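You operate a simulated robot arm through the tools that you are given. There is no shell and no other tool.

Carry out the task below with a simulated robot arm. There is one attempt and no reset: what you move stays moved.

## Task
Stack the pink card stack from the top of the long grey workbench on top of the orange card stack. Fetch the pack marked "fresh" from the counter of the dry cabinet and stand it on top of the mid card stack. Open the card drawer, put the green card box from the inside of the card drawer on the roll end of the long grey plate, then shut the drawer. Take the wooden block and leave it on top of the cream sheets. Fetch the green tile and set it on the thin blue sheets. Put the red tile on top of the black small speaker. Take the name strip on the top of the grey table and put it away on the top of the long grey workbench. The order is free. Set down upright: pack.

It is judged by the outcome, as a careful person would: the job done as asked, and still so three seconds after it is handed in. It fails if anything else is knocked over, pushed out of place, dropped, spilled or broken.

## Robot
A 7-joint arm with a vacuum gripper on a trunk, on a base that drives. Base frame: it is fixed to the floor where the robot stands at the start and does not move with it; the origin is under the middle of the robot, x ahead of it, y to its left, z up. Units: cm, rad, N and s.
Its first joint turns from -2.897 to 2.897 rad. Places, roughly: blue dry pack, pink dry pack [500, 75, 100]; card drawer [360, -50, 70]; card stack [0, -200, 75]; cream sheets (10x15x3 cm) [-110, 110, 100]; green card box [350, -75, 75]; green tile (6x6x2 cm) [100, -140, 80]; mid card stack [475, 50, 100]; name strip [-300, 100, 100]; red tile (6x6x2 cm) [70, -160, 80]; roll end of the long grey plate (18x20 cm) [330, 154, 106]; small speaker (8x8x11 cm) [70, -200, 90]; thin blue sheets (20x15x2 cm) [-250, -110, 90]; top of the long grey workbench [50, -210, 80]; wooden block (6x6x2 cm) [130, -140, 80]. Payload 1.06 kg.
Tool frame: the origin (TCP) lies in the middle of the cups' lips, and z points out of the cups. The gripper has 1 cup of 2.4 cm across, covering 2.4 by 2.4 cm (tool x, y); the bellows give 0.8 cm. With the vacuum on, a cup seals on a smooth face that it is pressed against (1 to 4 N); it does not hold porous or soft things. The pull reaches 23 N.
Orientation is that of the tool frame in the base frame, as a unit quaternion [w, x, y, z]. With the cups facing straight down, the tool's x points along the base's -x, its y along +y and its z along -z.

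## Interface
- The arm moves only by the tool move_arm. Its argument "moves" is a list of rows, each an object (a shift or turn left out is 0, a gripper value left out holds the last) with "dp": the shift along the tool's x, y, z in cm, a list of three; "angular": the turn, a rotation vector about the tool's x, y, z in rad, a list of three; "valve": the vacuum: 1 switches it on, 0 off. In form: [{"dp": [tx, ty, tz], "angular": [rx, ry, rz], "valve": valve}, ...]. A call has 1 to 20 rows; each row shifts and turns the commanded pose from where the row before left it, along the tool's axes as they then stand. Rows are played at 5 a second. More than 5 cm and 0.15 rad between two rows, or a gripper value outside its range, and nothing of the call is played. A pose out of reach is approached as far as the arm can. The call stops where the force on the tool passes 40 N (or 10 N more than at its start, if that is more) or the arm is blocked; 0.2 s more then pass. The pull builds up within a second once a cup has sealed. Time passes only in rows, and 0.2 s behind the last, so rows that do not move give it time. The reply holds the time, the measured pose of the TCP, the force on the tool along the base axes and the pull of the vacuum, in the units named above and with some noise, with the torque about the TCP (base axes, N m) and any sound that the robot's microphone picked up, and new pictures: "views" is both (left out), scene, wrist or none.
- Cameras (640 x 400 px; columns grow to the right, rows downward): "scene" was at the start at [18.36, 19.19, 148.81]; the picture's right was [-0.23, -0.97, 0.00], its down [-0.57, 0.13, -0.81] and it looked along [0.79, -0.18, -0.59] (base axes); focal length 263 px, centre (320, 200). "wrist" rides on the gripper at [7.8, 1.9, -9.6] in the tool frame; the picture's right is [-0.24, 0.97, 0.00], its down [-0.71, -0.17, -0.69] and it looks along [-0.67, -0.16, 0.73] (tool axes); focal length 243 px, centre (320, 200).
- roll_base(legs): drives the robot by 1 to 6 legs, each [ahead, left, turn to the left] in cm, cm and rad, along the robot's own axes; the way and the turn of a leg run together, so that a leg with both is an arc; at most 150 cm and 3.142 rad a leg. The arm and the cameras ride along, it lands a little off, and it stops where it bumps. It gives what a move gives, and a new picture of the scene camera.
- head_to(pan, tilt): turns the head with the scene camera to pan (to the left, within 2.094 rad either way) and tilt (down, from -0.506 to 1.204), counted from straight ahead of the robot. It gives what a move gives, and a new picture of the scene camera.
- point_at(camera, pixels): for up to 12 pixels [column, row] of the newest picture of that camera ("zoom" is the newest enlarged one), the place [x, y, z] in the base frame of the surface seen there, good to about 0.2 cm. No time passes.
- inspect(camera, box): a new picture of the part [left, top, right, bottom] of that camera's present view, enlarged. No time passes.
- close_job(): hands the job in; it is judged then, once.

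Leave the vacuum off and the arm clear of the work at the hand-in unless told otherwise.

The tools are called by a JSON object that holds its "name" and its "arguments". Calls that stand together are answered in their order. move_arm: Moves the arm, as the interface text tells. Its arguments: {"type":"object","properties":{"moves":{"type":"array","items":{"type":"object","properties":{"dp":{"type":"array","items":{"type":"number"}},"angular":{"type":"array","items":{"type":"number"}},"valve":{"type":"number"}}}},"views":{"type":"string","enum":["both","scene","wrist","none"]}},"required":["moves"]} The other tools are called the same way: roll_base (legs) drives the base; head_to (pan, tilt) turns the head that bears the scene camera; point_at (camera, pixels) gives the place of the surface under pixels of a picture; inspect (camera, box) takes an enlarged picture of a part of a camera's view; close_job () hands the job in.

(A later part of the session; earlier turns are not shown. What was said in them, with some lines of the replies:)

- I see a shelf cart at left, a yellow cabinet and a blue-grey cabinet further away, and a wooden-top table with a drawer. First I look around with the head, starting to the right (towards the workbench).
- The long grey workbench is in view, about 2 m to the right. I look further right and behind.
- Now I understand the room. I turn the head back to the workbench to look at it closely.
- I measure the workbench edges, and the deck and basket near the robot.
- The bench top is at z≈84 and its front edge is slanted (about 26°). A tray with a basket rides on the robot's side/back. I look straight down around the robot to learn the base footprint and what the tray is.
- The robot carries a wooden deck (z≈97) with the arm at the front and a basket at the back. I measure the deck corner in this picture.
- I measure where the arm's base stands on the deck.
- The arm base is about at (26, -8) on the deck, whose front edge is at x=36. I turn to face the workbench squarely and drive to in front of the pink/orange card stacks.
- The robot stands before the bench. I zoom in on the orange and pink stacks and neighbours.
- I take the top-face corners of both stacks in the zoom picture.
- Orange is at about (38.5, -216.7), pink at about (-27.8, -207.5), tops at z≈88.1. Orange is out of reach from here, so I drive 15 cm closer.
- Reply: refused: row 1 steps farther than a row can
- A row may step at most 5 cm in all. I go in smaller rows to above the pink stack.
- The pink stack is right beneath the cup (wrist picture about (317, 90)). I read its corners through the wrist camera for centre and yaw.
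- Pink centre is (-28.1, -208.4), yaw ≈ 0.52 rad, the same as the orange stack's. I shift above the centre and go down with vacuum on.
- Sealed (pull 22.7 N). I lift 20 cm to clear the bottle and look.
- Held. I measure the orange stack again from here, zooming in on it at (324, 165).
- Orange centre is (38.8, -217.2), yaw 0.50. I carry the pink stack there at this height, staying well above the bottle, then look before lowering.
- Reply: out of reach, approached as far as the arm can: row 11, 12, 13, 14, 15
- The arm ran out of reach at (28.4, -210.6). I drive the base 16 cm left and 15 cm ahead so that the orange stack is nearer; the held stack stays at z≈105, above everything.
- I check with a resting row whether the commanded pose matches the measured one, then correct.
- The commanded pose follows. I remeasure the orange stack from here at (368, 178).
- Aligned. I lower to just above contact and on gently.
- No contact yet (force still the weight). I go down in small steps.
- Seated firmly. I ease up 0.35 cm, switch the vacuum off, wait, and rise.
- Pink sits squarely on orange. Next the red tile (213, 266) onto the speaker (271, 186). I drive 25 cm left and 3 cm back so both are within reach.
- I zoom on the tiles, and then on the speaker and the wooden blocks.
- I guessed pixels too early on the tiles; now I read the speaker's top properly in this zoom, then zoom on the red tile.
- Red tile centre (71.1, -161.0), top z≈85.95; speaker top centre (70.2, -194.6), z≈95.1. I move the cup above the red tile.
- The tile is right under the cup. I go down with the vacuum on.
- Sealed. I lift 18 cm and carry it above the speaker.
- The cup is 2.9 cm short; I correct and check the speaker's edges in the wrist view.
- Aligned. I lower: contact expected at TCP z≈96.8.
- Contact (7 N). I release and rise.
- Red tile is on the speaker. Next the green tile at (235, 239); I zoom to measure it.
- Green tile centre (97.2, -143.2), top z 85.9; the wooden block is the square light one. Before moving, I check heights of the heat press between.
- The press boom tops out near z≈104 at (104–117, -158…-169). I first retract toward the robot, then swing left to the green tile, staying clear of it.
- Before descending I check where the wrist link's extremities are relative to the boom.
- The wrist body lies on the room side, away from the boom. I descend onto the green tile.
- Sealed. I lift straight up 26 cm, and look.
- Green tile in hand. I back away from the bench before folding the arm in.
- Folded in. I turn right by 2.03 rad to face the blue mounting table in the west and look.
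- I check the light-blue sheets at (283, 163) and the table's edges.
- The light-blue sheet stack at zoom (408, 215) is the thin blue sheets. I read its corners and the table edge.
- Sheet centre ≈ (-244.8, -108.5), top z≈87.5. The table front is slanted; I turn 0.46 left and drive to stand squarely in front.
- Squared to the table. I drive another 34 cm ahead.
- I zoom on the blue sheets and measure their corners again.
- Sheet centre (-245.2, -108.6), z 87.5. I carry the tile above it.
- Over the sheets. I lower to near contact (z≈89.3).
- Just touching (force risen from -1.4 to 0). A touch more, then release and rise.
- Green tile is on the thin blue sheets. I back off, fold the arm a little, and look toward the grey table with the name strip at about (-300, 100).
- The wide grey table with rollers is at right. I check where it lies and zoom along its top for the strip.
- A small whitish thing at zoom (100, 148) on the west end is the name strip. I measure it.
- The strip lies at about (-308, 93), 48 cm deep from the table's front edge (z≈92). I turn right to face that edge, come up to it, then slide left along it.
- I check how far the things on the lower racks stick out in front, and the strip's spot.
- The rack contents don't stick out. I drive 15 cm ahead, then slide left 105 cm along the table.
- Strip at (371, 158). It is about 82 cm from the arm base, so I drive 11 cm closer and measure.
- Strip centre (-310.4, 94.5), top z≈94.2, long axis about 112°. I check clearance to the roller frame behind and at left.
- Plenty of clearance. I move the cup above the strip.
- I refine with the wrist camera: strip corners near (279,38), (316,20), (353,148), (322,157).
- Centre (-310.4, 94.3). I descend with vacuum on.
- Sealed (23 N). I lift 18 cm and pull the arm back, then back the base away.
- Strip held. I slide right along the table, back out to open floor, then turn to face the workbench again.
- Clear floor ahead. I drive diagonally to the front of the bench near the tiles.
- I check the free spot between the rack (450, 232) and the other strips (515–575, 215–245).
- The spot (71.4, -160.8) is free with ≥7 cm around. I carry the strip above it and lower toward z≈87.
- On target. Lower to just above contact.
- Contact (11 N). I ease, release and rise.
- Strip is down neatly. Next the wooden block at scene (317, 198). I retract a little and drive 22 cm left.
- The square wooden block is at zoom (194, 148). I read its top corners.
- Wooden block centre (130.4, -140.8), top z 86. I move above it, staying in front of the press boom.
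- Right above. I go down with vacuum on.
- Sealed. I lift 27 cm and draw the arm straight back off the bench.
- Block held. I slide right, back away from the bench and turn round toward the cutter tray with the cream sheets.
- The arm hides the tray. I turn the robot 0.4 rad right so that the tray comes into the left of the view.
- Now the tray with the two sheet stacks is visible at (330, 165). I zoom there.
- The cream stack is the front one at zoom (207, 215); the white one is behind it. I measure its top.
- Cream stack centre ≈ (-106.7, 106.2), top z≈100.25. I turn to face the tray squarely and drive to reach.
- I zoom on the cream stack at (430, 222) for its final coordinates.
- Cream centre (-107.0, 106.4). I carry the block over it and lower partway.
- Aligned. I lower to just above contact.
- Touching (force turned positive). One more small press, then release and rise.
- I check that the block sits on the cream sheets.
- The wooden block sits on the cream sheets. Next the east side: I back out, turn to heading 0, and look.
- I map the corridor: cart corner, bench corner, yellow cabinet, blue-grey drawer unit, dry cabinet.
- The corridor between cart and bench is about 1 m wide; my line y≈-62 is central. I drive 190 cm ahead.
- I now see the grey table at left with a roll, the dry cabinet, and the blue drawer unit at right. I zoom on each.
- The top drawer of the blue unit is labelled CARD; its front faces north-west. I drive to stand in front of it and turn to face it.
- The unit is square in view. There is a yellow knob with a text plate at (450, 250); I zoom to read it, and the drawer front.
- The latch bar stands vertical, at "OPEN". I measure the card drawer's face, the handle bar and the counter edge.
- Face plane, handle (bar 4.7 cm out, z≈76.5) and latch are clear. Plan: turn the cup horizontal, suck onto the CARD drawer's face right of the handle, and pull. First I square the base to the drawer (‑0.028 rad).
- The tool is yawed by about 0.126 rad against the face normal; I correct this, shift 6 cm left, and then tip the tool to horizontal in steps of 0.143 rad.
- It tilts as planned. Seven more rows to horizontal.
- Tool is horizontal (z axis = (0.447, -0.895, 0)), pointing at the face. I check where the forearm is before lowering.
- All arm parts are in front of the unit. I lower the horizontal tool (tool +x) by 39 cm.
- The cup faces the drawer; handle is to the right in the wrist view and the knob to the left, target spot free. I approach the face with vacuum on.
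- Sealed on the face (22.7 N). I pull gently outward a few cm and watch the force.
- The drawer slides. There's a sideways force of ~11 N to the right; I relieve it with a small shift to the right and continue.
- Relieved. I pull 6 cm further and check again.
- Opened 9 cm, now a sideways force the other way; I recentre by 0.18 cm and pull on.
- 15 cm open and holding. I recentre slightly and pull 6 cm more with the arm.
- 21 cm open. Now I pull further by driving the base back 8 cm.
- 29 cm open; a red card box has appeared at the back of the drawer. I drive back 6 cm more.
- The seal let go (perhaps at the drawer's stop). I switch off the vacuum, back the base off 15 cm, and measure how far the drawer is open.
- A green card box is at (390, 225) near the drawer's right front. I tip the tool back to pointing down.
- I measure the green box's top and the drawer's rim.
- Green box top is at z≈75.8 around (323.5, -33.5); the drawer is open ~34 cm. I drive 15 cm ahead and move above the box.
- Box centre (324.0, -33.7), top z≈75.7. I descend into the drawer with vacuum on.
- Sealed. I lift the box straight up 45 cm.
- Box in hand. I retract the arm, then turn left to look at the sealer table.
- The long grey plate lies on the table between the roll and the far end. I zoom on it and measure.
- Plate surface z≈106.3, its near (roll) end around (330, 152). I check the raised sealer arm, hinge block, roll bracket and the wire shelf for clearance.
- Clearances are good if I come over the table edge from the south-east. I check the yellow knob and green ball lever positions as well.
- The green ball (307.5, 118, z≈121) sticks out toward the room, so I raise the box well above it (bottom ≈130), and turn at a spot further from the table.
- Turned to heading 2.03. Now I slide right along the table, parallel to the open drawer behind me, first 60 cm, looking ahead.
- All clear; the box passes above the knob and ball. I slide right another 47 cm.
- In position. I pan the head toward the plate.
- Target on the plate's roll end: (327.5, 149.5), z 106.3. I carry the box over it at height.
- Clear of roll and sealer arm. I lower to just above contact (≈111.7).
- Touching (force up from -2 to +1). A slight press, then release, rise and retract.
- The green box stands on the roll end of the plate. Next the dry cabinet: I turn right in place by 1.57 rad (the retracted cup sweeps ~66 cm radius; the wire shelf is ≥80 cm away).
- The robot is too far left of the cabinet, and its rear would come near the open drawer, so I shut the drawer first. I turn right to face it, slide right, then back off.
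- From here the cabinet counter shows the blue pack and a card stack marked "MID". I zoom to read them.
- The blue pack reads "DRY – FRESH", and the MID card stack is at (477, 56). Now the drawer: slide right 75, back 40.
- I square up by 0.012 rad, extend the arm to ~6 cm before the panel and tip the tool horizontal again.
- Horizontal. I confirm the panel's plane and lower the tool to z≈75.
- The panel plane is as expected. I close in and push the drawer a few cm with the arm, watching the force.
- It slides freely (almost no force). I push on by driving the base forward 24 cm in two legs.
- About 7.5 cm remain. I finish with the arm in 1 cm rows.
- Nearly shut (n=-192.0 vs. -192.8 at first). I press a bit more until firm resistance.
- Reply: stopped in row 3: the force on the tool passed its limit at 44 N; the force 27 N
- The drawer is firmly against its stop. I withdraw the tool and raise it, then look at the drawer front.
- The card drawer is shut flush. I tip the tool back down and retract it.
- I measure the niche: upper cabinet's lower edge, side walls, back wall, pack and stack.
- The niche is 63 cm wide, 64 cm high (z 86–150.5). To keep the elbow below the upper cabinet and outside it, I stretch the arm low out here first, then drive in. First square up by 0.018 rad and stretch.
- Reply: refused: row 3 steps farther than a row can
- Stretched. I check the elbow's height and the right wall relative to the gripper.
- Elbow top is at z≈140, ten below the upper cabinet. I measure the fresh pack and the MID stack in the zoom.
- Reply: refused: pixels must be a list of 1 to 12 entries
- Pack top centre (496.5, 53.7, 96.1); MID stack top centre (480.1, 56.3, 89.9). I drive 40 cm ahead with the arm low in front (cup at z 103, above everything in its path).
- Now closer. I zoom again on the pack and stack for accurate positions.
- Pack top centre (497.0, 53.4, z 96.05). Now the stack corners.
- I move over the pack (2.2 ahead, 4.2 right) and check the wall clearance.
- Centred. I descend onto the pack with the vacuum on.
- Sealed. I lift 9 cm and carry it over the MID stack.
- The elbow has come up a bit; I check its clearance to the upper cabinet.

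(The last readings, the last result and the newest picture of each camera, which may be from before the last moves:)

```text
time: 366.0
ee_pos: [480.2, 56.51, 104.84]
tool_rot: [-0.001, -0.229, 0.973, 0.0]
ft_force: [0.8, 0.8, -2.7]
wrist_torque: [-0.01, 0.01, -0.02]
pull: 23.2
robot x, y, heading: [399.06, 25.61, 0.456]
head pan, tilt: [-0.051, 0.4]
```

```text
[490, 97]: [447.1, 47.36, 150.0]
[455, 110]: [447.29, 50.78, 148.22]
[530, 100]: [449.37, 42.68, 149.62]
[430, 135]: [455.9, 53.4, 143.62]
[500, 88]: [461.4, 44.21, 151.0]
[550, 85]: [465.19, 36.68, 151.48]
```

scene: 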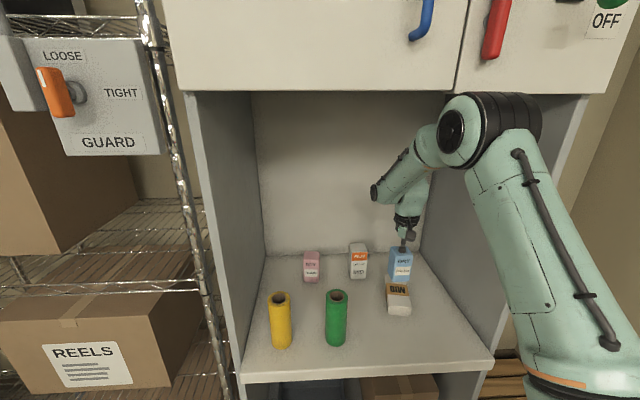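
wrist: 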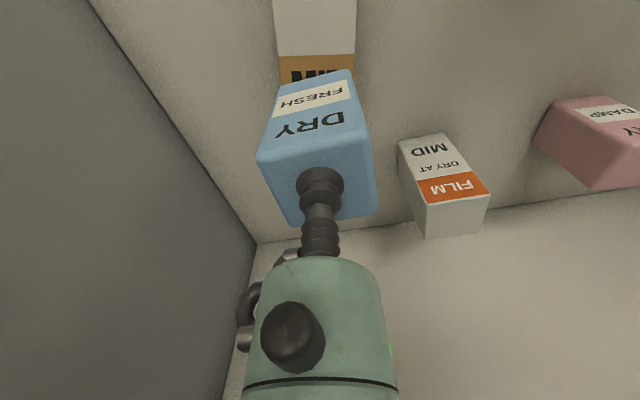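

It's still in front of and not above the cabinet edge, and lowering will bring it down. I lower the pack toward contact (≈99.8).

{"name": "move_arm", "arguments": {"moves": [{"dp": [0.1, 0, 2.5]}, {"dp": [0, 0, 1.5]}, {"dp": [0, 0, 0.6]}, {"dp": [0, 0, 0]}], "views": "both"}}

{"name": "inspect", "arguments": {"camera": "scene", "box": [360, 220, 450, 330]}}

```text
time: 367.0
ee_pos: [480.08, 56.24, 100.28]
tool_rot: [0.0, -0.23, 0.973, 0.0]
ft_force: [0.4, -0.1, -2.4]
wrist_torque: [0.0, 0.04, -0.02]
pull: 22.7
robot x, y, heading: [399.16, 25.79, 0.452]
head pan, tilt: [-0.051, 0.4]
```

scene: 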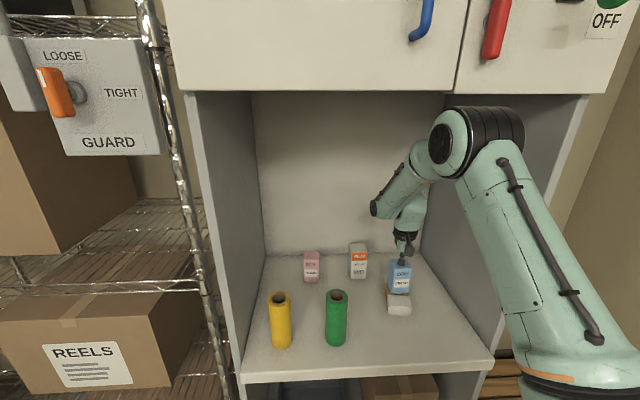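
wrist: 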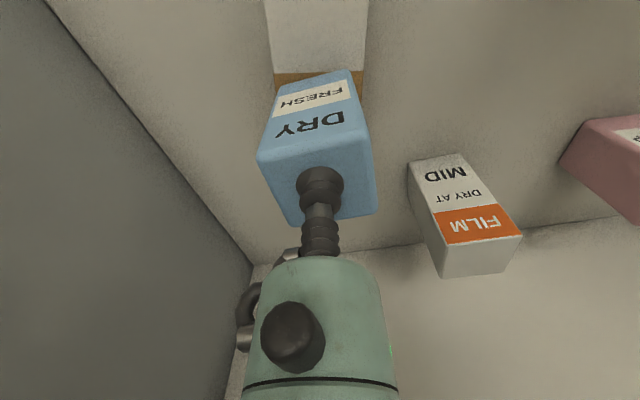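

```text
3.64 times, centred on (405, 275) of scene
```

zoom: 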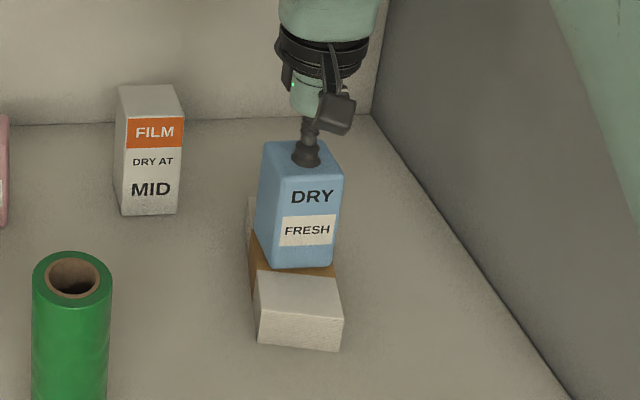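

Well centred on the stack. I lower in small steps.

{"name": "move_arm", "arguments": {"moves": [{"dp": [0, 0, 0.3]}, {"dp": [0, 0, 0.15]}, {"dp": [0, 0, 0]}], "views": "none"}}

```text
time: 367.8
ee_pos: [480.11, 56.3, 99.91]
tool_rot: [0.0, -0.229, 0.974, 0.0]
ft_force: [-1.4, -1.0, 4.0]
wrist_torque: [-0.02, -0.01, 0.02]
pull: 22.7
robot x, y, heading: [399.42, 25.8, 0.459]
head pan, tilt: [-0.051, 0.4]
```

Contact (force from -2.4 to +4 N). I release, wait and rise gently.

{"name": "move_arm", "arguments": {"moves": [{"dp": [0, 0, -0.05], "valve": 0}, {"dp": [0, 0, 0]}, {"dp": [0, 0, 0]}, {"dp": [0, 0, 0]}, {"dp": [0, 0, 0]}, {"dp": [0, 0, -0.3]}, {"dp": [0, 0, -0.5]}, {"dp": [0, 0, -1]}, {"dp": [0, 0, -3]}, {"dp": [0, 0, 0]}], "views": "both"}}

{"name": "inspect", "arguments": {"camera": "scene", "box": [360, 220, 450, 330]}}

```text
time: 370.0
ee_pos: [480.0, 56.11, 104.56]
tool_rot: [-0.001, -0.229, 0.973, 0.0]
ft_force: [-0.9, -0.4, 0.0]
wrist_torque: [0.0, 0.07, -0.01]
pull: 0.0
robot x, y, heading: [399.14, 25.58, 0.458]
head pan, tilt: [-0.051, 0.4]
```

scene: 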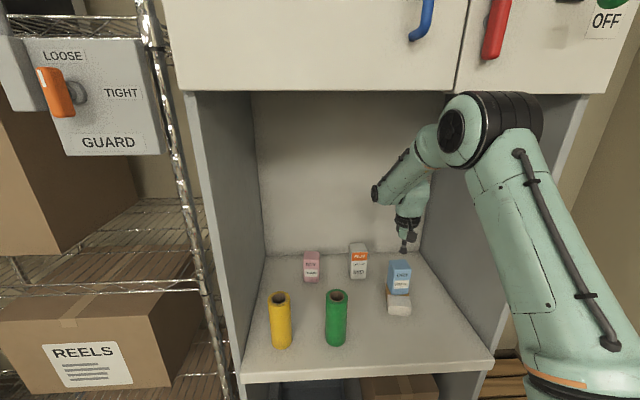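
wrist: 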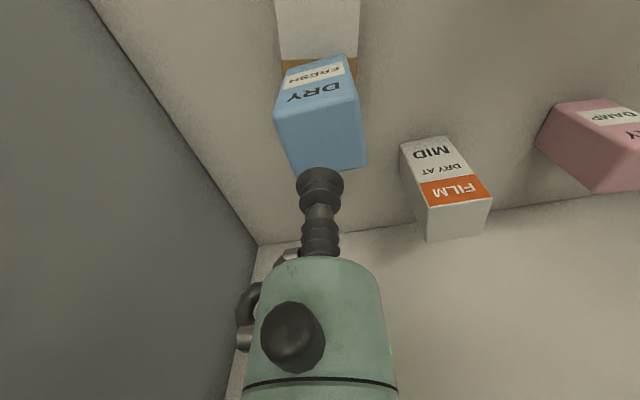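

```text
3.64 times, centred on (405, 275) of scene
```

zoom: 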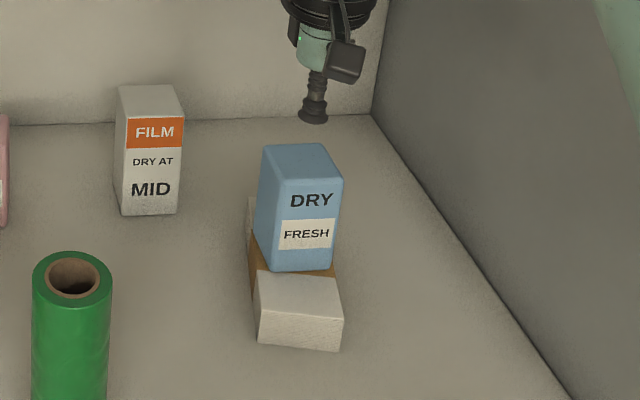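

The fresh pack stands upright on the MID stack. I back the base straight out.

{"name": "roll_base", "arguments": {"legs": [[-36, 0, 0]]}}

{"name": "move_arm", "arguments": {"moves": [{"dp": [0, 0, -4]}, {"dp": [0, 0, -4]}, {"dp": [4.5, 0, 0]}, {"dp": [4.5, 0, 0]}, {"dp": [4.5, 0, 0]}], "views": "none"}}

{"name": "head_to", "arguments": {"pan": 0.1, "tilt": 0.4}}

```text
time: 372.4
ee_pos: [447.7, 40.43, 104.67]
tool_rot: [-0.001, -0.23, 0.973, 0.0]
ft_force: [-1.3, 0.0, -0.4]
wrist_torque: [-0.01, 0.02, -0.02]
pull: 0.1
robot x, y, heading: [366.74, 9.79, 0.458]
head pan, tilt: [-0.051, 0.4]
```

scene: 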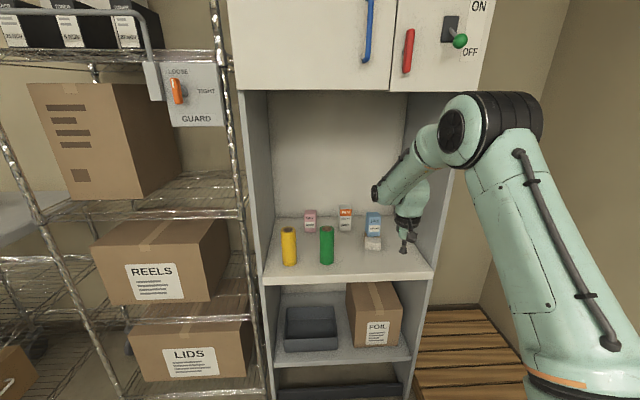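

```text
time: 373.6
ee_pos: [435.58, 34.55, 112.5]
tool_rot: [-0.001, -0.231, 0.973, 0.0]
ft_force: [0.5, -0.2, 0.0]
wrist_torque: [-0.01, -0.02, -0.01]
pull: 0.0
robot x, y, heading: [366.91, 10.02, 0.457]
head pan, tilt: [-0.051, 0.4]
```

```text
time: 374.2
ee_pos: [435.52, 34.58, 112.59]
tool_rot: [-0.001, -0.23, 0.973, 0.001]
ft_force: [0.3, -0.5, 0.5]
wrist_torque: [-0.03, 0.01, 0.01]
pull: 0.1
robot x, y, heading: [366.57, 9.9, 0.462]
head pan, tilt: [0.099, 0.4]
```

scene: 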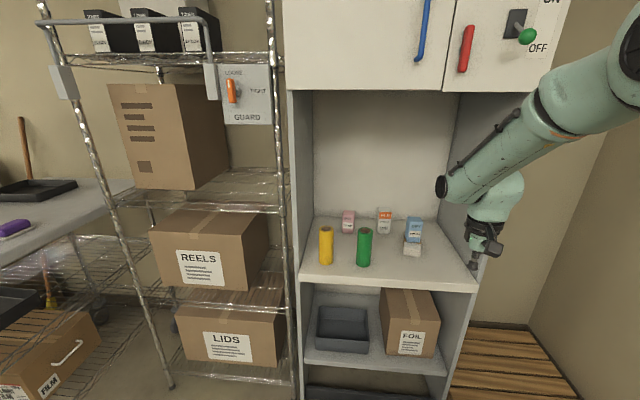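

Pack is standing. I check the green box on the sealer plate by panning left.

{"name": "head_to", "arguments": {"pan": 1.6, "tilt": 0.4}}

{"name": "head_to", "arguments": {"pan": -1.7, "tilt": 0.5}}

```text
time: 375.9
ee_pos: [435.72, 34.49, 112.57]
tool_rot: [-0.002, -0.23, 0.973, 0.0]
ft_force: [0.0, 0.4, 0.3]
wrist_torque: [-0.02, -0.04, -0.01]
pull: 0.0
robot x, y, heading: [366.75, 9.68, 0.461]
head pan, tilt: [1.6, 0.4]
```

scene: 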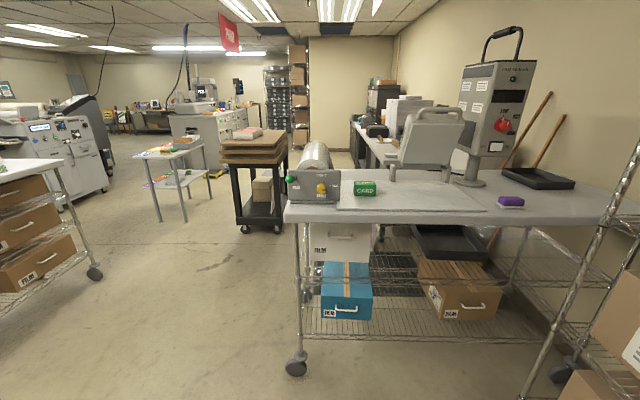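

```text
time: 378.6
ee_pos: [435.59, 34.63, 112.68]
tool_rot: [-0.001, -0.23, 0.973, 0.0]
ft_force: [0.3, 0.9, -0.5]
wrist_torque: [-0.02, 0.04, -0.03]
pull: 0.1
robot x, y, heading: [366.67, 9.88, 0.46]
head pan, tilt: [-1.7, 0.499]
```

scene: 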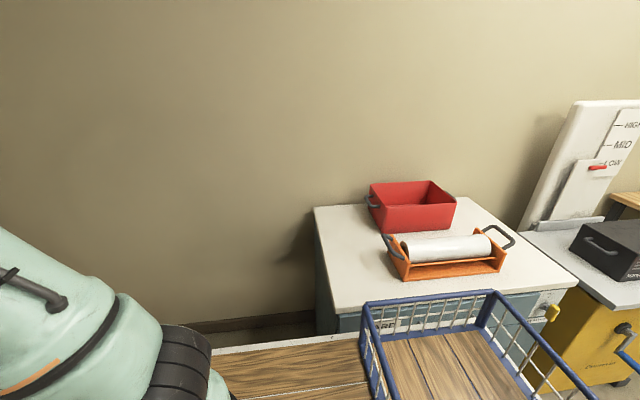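

Everything is in place: the green box is on the plate's roll end, the drawer unit is shut, and the pack is upright on the MID stack. On the benches, I saw pink on orange, the red tile on the speaker, the green tile on the blue sheets, the block on the cream sheets and the name strip on the workbench. The vacuum is off and the arm is clear, so I hand in.

{"name": "close_job", "arguments": {}}

```text
The job is handed in.
```

I finished all seven parts of the task and handed the job in. After each placement I checked it on camera. I haven't seen the judge's result.

- **Pink card stack:** it sits squarely on the orange stack on the workbench.
- **Pack marked "fresh":** this was the blue pack. It stands upright on the mid card stack in the dry cabinet.
- **Green card box:** it is on the roll end of the long grey plate, and the card drawer is shut flush.
- **Wooden block:** I took the square light-wood one, not the round one beside it. It is on the cream sheets.
- **Green tile:** it is on the thin blue sheets.
- **Red tile:** it is on the small black speaker.
- **Name strip:** this was the "QUOTES" strip. It is on the workbench, next to the other name strips.

While I was opening the drawer, the cup lost its grip at about 34 cm, which was open enough to lift the box out. I saw nothing else knocked over, pushed or dropped. The vacuum is off and the arm is clear of the work.
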